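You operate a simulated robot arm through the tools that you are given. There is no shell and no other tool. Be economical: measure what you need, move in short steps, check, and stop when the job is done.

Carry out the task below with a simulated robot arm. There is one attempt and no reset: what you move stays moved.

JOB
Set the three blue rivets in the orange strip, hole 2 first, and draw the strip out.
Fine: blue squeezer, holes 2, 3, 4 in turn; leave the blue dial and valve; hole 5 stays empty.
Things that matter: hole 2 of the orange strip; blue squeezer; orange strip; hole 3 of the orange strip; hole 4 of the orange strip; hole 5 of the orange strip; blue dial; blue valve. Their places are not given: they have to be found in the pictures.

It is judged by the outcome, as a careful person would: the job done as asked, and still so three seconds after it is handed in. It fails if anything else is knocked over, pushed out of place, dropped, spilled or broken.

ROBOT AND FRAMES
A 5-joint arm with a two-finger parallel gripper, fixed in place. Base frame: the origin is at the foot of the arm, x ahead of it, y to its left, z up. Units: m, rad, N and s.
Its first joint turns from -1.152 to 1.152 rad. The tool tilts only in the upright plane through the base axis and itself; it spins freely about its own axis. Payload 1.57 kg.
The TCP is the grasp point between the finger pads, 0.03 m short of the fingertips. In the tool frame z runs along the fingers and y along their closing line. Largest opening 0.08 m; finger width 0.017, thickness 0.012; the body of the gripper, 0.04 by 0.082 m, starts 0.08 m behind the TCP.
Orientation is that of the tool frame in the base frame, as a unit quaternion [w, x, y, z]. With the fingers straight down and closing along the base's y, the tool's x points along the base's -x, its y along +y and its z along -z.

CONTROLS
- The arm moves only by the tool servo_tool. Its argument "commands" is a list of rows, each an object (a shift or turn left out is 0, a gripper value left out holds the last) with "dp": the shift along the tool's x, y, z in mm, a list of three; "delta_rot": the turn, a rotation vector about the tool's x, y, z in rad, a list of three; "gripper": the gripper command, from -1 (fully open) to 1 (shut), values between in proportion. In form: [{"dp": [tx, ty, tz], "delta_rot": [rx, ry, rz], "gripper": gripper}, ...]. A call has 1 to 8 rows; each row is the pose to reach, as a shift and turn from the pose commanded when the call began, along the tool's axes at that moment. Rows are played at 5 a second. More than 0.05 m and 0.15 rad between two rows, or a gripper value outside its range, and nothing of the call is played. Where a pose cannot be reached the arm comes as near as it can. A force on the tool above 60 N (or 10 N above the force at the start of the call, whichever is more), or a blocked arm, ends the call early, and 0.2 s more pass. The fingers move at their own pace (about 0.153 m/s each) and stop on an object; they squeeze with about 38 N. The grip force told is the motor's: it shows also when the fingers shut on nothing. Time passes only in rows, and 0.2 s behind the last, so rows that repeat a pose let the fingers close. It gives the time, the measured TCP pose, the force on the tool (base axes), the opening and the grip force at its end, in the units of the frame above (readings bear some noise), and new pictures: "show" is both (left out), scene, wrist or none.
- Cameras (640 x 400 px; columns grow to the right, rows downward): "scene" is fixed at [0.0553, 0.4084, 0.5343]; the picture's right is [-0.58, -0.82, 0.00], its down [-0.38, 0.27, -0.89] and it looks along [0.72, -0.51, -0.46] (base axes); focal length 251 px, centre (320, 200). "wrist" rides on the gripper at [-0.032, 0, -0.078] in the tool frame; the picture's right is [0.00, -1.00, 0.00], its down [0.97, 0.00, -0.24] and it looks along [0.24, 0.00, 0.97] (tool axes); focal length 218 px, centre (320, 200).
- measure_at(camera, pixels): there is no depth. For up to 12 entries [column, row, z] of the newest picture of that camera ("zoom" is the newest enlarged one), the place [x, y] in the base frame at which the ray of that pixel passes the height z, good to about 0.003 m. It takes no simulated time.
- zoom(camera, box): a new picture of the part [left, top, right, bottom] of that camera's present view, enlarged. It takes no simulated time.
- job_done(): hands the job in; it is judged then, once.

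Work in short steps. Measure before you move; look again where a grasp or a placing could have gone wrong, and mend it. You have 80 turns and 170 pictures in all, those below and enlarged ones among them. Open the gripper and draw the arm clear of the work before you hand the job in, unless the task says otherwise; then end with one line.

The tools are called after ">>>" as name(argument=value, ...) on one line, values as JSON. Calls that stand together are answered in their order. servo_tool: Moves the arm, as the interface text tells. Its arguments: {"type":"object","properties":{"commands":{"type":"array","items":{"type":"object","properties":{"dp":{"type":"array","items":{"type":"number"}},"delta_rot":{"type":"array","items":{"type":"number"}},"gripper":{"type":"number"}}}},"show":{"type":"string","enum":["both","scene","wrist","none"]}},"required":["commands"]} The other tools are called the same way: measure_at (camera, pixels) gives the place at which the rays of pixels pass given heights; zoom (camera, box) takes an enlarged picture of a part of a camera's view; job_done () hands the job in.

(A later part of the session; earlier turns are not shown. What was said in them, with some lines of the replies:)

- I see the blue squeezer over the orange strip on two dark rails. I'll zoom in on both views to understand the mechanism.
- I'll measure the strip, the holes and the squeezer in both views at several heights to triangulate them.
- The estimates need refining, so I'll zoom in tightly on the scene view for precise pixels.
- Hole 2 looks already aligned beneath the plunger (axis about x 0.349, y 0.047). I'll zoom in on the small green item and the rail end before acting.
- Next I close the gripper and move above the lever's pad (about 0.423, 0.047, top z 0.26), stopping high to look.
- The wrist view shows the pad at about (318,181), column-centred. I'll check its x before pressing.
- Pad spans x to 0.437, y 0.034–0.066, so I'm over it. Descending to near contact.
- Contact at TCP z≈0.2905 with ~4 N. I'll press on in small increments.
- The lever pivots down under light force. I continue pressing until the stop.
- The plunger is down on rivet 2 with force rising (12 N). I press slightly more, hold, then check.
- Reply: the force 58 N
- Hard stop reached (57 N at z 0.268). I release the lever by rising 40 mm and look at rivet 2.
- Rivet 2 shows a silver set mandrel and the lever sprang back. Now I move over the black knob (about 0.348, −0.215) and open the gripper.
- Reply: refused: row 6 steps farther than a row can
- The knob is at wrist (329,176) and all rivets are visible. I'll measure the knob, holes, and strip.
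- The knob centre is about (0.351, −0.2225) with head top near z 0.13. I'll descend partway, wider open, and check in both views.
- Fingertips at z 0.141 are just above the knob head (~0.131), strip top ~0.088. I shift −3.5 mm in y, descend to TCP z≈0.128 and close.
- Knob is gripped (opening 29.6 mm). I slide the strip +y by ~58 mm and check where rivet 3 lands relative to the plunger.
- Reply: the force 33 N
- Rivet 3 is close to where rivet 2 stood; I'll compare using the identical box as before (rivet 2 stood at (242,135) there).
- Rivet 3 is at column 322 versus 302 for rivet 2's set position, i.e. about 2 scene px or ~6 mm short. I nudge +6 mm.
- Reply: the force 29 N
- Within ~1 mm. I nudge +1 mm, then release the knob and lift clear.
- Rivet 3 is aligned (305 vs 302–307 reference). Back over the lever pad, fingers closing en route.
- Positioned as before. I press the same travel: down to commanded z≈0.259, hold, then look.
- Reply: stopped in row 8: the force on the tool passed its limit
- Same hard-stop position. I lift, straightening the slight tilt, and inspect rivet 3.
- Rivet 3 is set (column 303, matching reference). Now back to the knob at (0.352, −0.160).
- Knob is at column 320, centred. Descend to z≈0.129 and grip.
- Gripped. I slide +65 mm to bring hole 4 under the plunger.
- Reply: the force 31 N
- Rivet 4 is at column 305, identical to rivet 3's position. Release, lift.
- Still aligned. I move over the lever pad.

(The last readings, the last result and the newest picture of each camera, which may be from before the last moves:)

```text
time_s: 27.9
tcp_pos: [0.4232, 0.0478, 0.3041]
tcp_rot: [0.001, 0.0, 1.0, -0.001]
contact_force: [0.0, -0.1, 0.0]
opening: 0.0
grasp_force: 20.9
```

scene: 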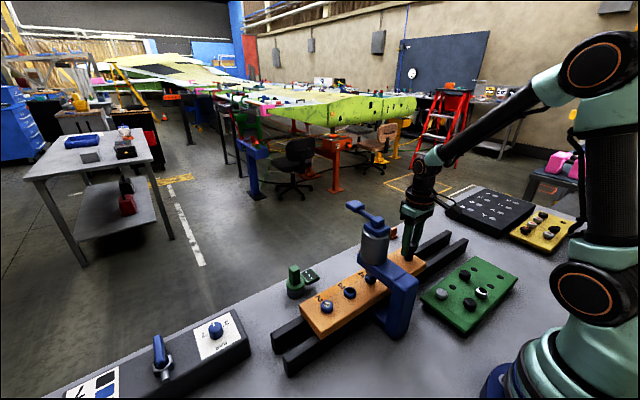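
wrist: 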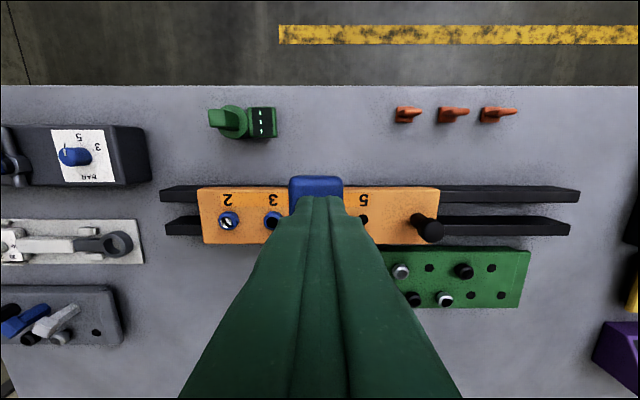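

Over the pad again; I press the same travel (slightly less overshoot: 43 mm) and hold.

>>> servo_tool(commands=[{"dp": [0, 0, 12]}, {"dp": [0, 0, 20]}, {"dp": [0, 0, 27]}, {"dp": [0, 0, 33]}, {"dp": [0, 0, 37]}, {"dp": [0, 0, 41]}, {"dp": [0, 0, 43]}, {"dp": [0, 0, 43]}], show="none")

>>> zoom(camera="scene", box=[320, 180, 448, 300])

```text
time_s: 29.7
tcp_pos: [0.426, 0.0473, 0.2667]
tcp_rot: [0.011, -0.001, 1.0, 0.001]
contact_force: [2.7, 2.4, 54.9]
opening: 0.0
grasp_force: 21.7
```

```text
3.33 times, centred on (384, 240) of scene
```

zoom: 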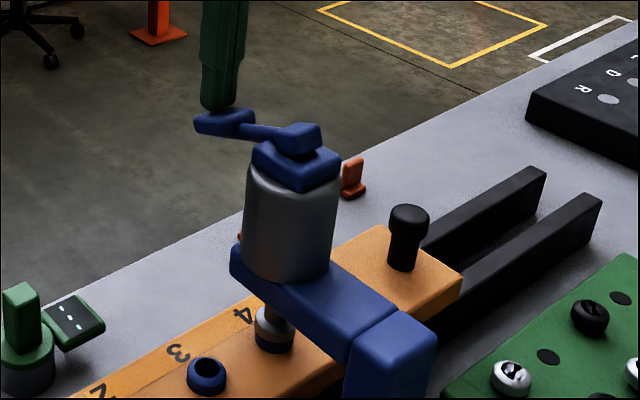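

Full press at 55 N. Release and inspect.

>>> servo_tool(commands=[{"dp": [0, 0, 25]}, {"dp": [0, 0, 0]}, {"dp": [0, 0, -30]}, {"dp": [0, 0, -30]}], show="none")

>>> zoom(camera="scene", box=[300, 250, 428, 330])

```text
time_s: 30.0
tcp_pos: [0.4302, 0.0475, 0.2679]
tcp_rot: [0.018, 0.0, 1.0, 0.001]
contact_force: [-0.4, -1.0, 9.2]
opening: 0.0002
grasp_force: 21.3
stopped in row 1: the force on the tool passed its limit (the readings are from after the stop); the commanded pose is now the measured one
```

```text
5.00 times, centred on (364, 290) of scene
```

zoom: 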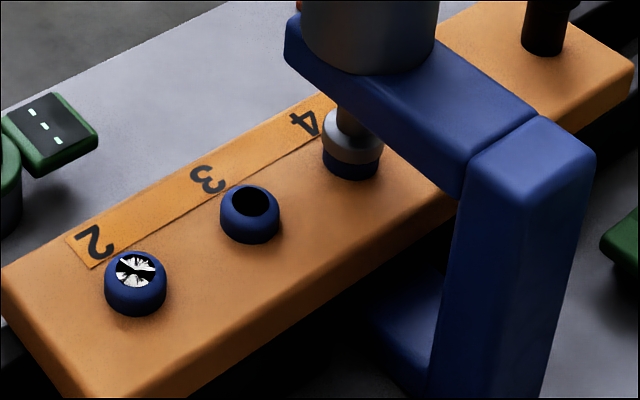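

I mis-signed the lift (pushed, and it stopped on force; no visible harm). Now lifting properly and removing the tilt.

>>> servo_tool(commands=[{"dp": [0, 0, -15]}, {"dp": [0, 0, -40], "delta_rot": [0.002, 0.036, 0]}, {"dp": [0, 0, -68], "delta_rot": [0.002, 0.036, 0]}, {"dp": [0, 0, -68], "delta_rot": [0.002, 0.036, 0]}], show="scene")

>>> zoom(camera="scene", box=[300, 250, 428, 330])

>>> zoom(camera="scene", box=[330, 180, 430, 242])

```text
time_s: 31.0
tcp_pos: [0.4265, 0.0463, 0.3355]
tcp_rot: [-0.002, 0.0, 1.0, 0.0]
contact_force: [0.1, 0.4, -0.7]
opening: 0.0
grasp_force: 21.4
```

scene: 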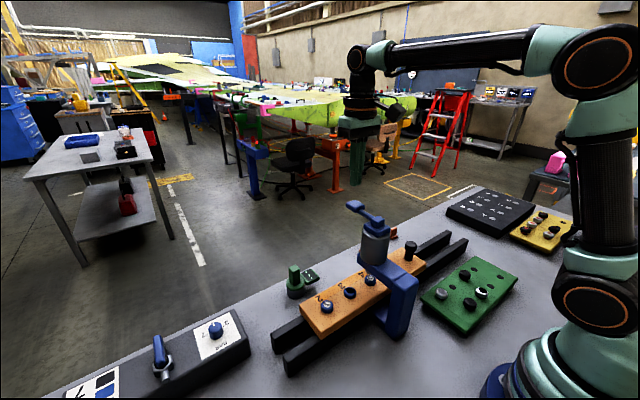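

```text
5.00 times, centred on (364, 290) of scene
```

zoom: 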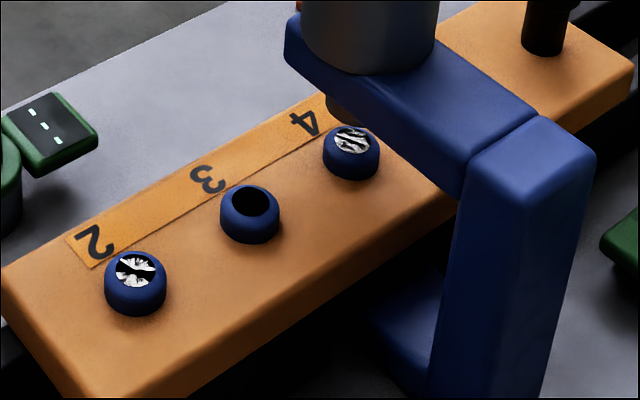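

```text
6.40 times, centred on (380, 211) of scene
```

zoom: 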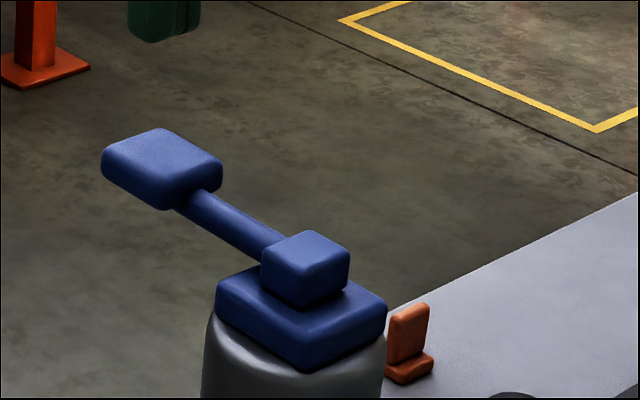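

Rivets 2 and 4 show silver; 3 looks dark. I'll get a closer view from the wrist camera over the left end of the strip, staying high.

>>> servo_tool(commands=[{"dp": [10, 40, -10]}, {"dp": [35, 75, -10]}, {"dp": [65, 95, -5]}, {"dp": [65, 95, -5]}], show="wrist")

>>> zoom(camera="wrist", box=[300, 110, 500, 235])

```text
time_s: 32.0
tcp_pos: [0.3629, 0.1407, 0.3401]
tcp_rot: [-0.001, 0.0, 1.0, -0.001]
contact_force: [-0.1, -0.1, -0.2]
opening: 0.0001
grasp_force: 22.0
```

wrist: 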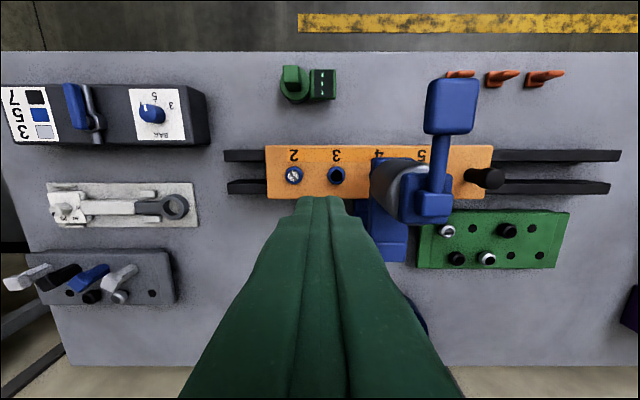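

```text
3.20 times, centred on (400, 172) of wrist
```

zoom: 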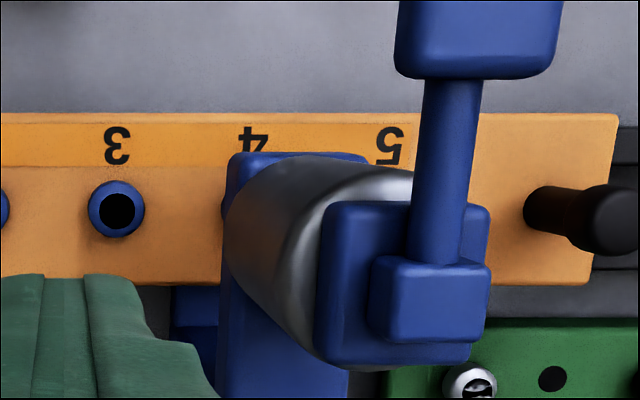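

Jagged silver/black patterns look like coplanar rendering. Let me compare rivets 2 and 3 closely for head height.

>>> zoom(camera="wrist", box=[275, 155, 355, 205])

>>> zoom(camera="scene", box=[315, 270, 395, 320])

```text
8.00 times, centred on (315, 180) of wrist
```

zoom: 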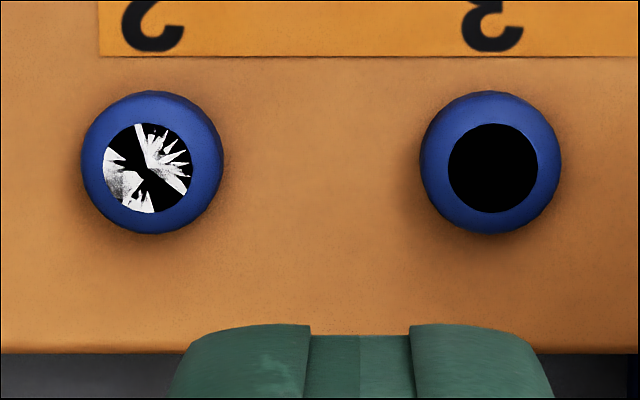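

```text
8.00 times, centred on (355, 295) of scene
```

zoom: 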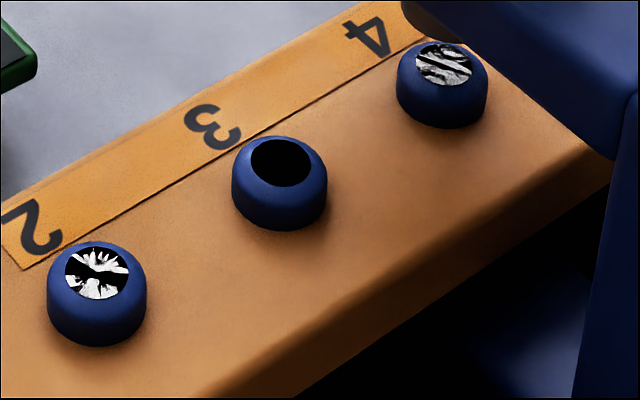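

All three heads have the same squashed height, so the dark disc is a rendering artefact. Now return to the knob at (0.352, −0.095), passing above the squeezer at tips z 0.31.

>>> servo_tool(commands=[{"dp": [3, -45, 0]}, {"dp": [5, -92, 0]}, {"dp": [8, -140, 0]}, {"dp": [10, -188, 0]}, {"dp": [11, -235.7, 0], "gripper": -0.5}, {"dp": [11, -235.7, 48], "gripper": -0.5}, {"dp": [11, -235.7, 95], "gripper": -0.5}, {"dp": [11, -235.7, 142], "gripper": -0.5}])

```text
time_s: 33.8
tcp_pos: [0.3513, -0.0924, 0.1989]
tcp_rot: [-0.001, 0.001, 1.0, 0.001]
contact_force: [-0.6, -0.4, -1.2]
opening: 0.06
grasp_force: 0.1
```

scene: 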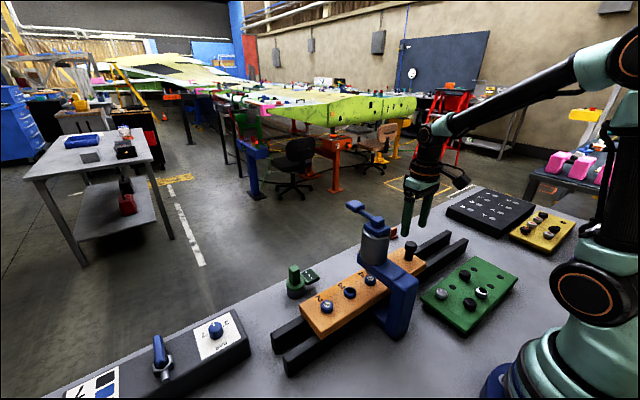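
wrist: 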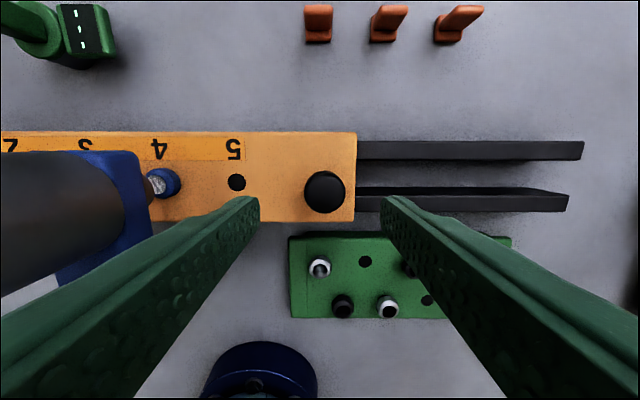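

Knob at column 324: shift −2.5 mm in y, descend and grip.

>>> servo_tool(commands=[{"dp": [0, -2.5, 35]}, {"dp": [0, -2.5, 60]}, {"dp": [0, -2.5, 69]}, {"dp": [0, -2.5, 69], "gripper": 0}, {"dp": [0, -2.5, 69], "gripper": 0.3}, {"dp": [0, -2.5, 69], "gripper": 1}, {"dp": [0, -2.5, 69], "gripper": 1}], show="none")

```text
time_s: 35.4
tcp_pos: [0.3505, -0.0947, 0.1276]
tcp_rot: [-0.002, 0.0, 1.0, 0.001]
contact_force: [2.7, -0.9, -6.3]
opening: 0.0293
grasp_force: 39.3
```

Gripped. Now drawing the strip out towards −y, first 136 mm.

>>> servo_tool(commands=[{"dp": [0, -15, 0]}, {"dp": [0, -32, 0]}, {"dp": [0, -49, 0]}, {"dp": [0, -66, 0]}, {"dp": [0, -83, 0]}, {"dp": [0, -100, 0]}, {"dp": [0, -117, 0]}, {"dp": [0, -130, 0]}])

```text
time_s: 37.2
tcp_pos: [0.3508, -0.226, 0.1289]
tcp_rot: [0.0, -0.001, 1.0, -0.001]
contact_force: [20.8, 4.1, -17.7]
opening: 0.0293
grasp_force: 39.0
```

scene: 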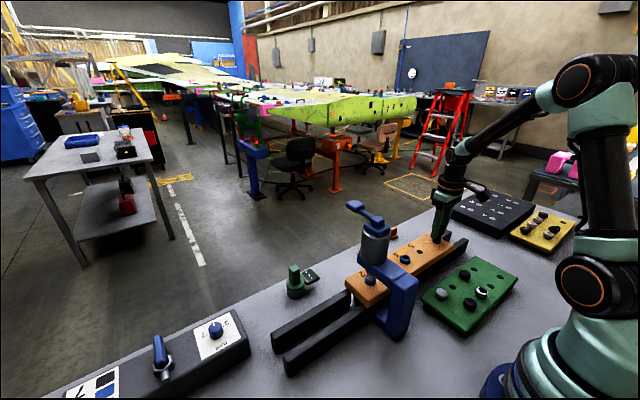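
wrist: 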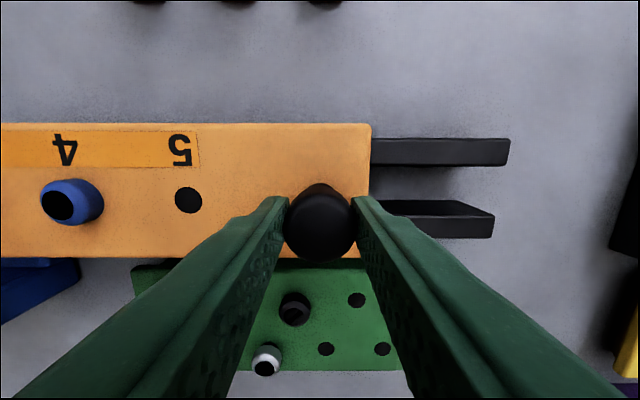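

The strip slides freely (back at its start position). Continuing another ~130 mm.

>>> servo_tool(commands=[{"dp": [0, -15, 0]}, {"dp": [0, -32, 0]}, {"dp": [0, -49, 0]}, {"dp": [0, -66, 0]}, {"dp": [0, -83, 0]}, {"dp": [0, -100, 0]}, {"dp": [0, -117, 0]}, {"dp": [0, -130, 0]}])

```text
time_s: 38.7
tcp_pos: [0.3499, -0.326, 0.1253]
tcp_rot: [-0.013, -0.008, 1.0, 0.012]
contact_force: [1.8, 4.3, 4.3]
opening: 0.0296
grasp_force: 38.8
stopped in row 7: the force on the tool passed its limit (the readings are from after the stop); the commanded pose is now the measured one
```

scene: 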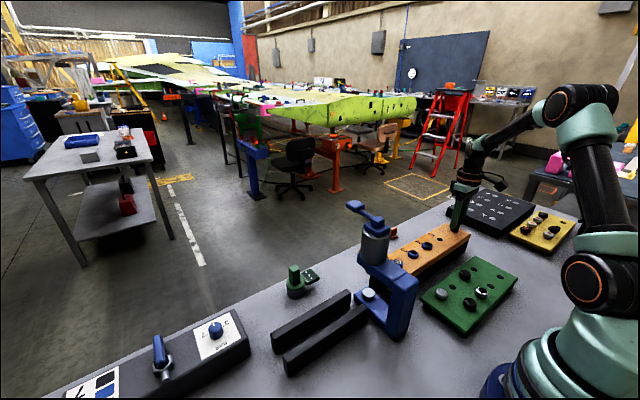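
wrist: 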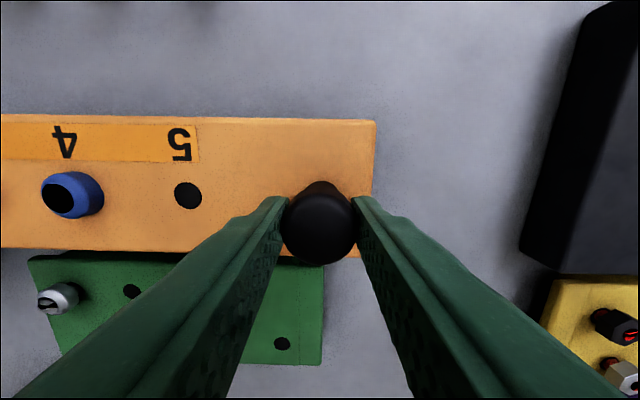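

The strip reached a stop at knob y≈−0.326. I'll check whether it's clear of the squeezer.

>>> zoom(camera="scene", box=[340, 210, 500, 330])

```text
3.33 times, centred on (420, 270) of scene
```

zoom: 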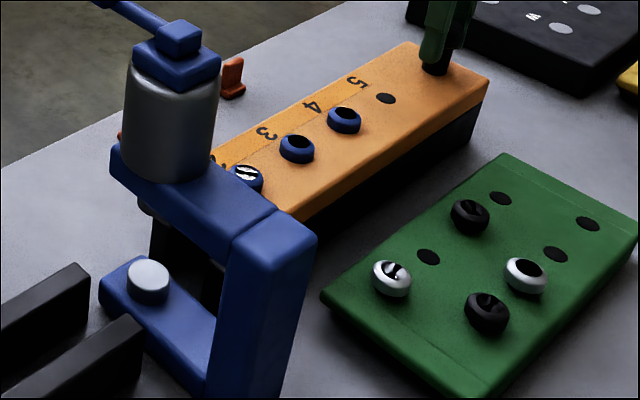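

The strip's trailing end is clear of the anvil and frame. A gentle 5 mm check pull (with tilt removed) will tell if this is a true end stop.

>>> servo_tool(commands=[{"dp": [0, 0, 0], "delta_rot": [0, -0.026, 0]}, {"dp": [0, -3, 0], "delta_rot": [0, -0.026, 0]}, {"dp": [0, -5, 0], "delta_rot": [0, -0.026, 0]}, {"dp": [0, -5, 0], "delta_rot": [0, -0.026, 0]}], show="none")

```text
time_s: 39.7
tcp_pos: [0.3505, -0.3263, 0.1247]
tcp_rot: [-0.011, -0.012, 1.0, 0.01]
contact_force: [2.8, 51.5, 20.7]
opening: 0.0294
grasp_force: 39.4
```

True end stop (51 N, no motion). I relax the pull, open, and lift clear.

>>> servo_tool(commands=[{"dp": [0, 4, -1]}, {"dp": [0, 5, -2]}, {"dp": [0, 5, -2], "gripper": 0}, {"dp": [0, 5, -2], "gripper": -0.4}, {"dp": [0, 5, -40], "gripper": -0.4}, {"dp": [0, 5, -85], "gripper": -0.4}, {"dp": [0, 5, -130], "gripper": -0.4}, {"dp": [0, 5, -170], "gripper": -0.4}])

>>> zoom(camera="scene", box=[340, 190, 500, 310])

>>> zoom(camera="wrist", box=[0, 60, 400, 310])

```text
time_s: 41.5
tcp_pos: [0.3493, -0.3298, 0.297]
tcp_rot: [-0.005, -0.008, 1.0, 0.005]
contact_force: [-0.4, 0.8, -0.7]
opening: 0.0558
grasp_force: 0.0
```

scene: 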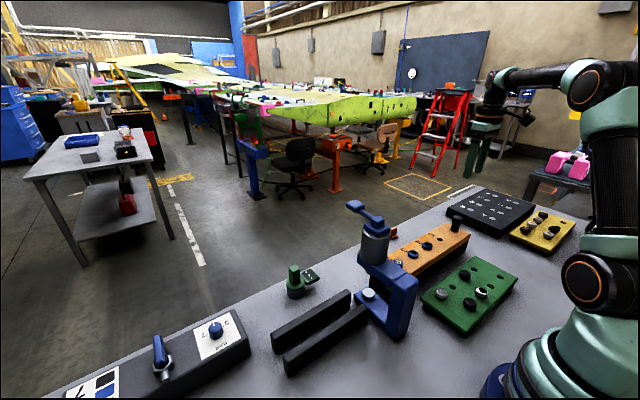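
wrist: 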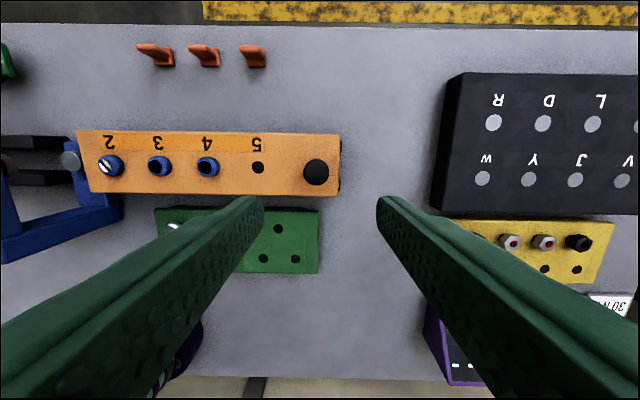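

```text
3.33 times, centred on (420, 250) of scene
```

zoom: 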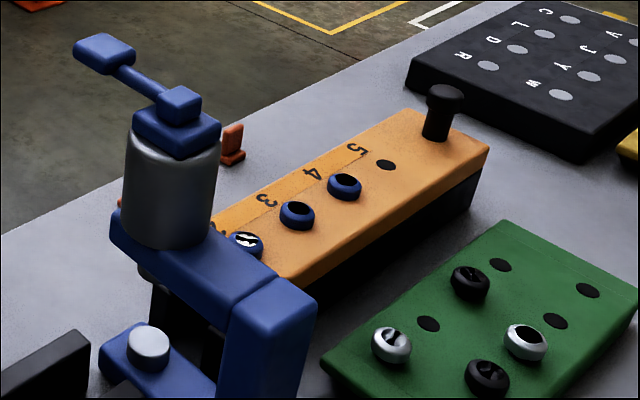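

```text
1.60 times, centred on (200, 185) of wrist
```

zoom: 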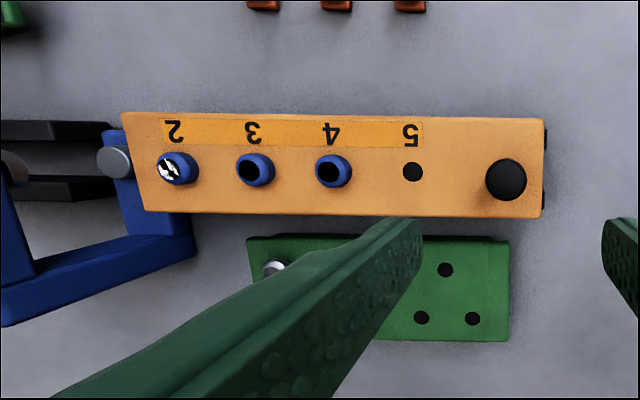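

The strip is at its out-stop and clear of the anvil and plunger. Rivets 2, 3 and 4 are set, hole 5 is empty, the dial and valve are untouched, and the arm is clear with the gripper open. Handing in.

>>> job_done()

```text
The job is handed in.
```

I set the blue rivets in holes 2, 3 and 4 of the orange strip in turn with the blue squeezer, then drew the strip out to its end stop, clear of the squeezer; hole 5 is empty, and I didn't touch the blue dial or valve.
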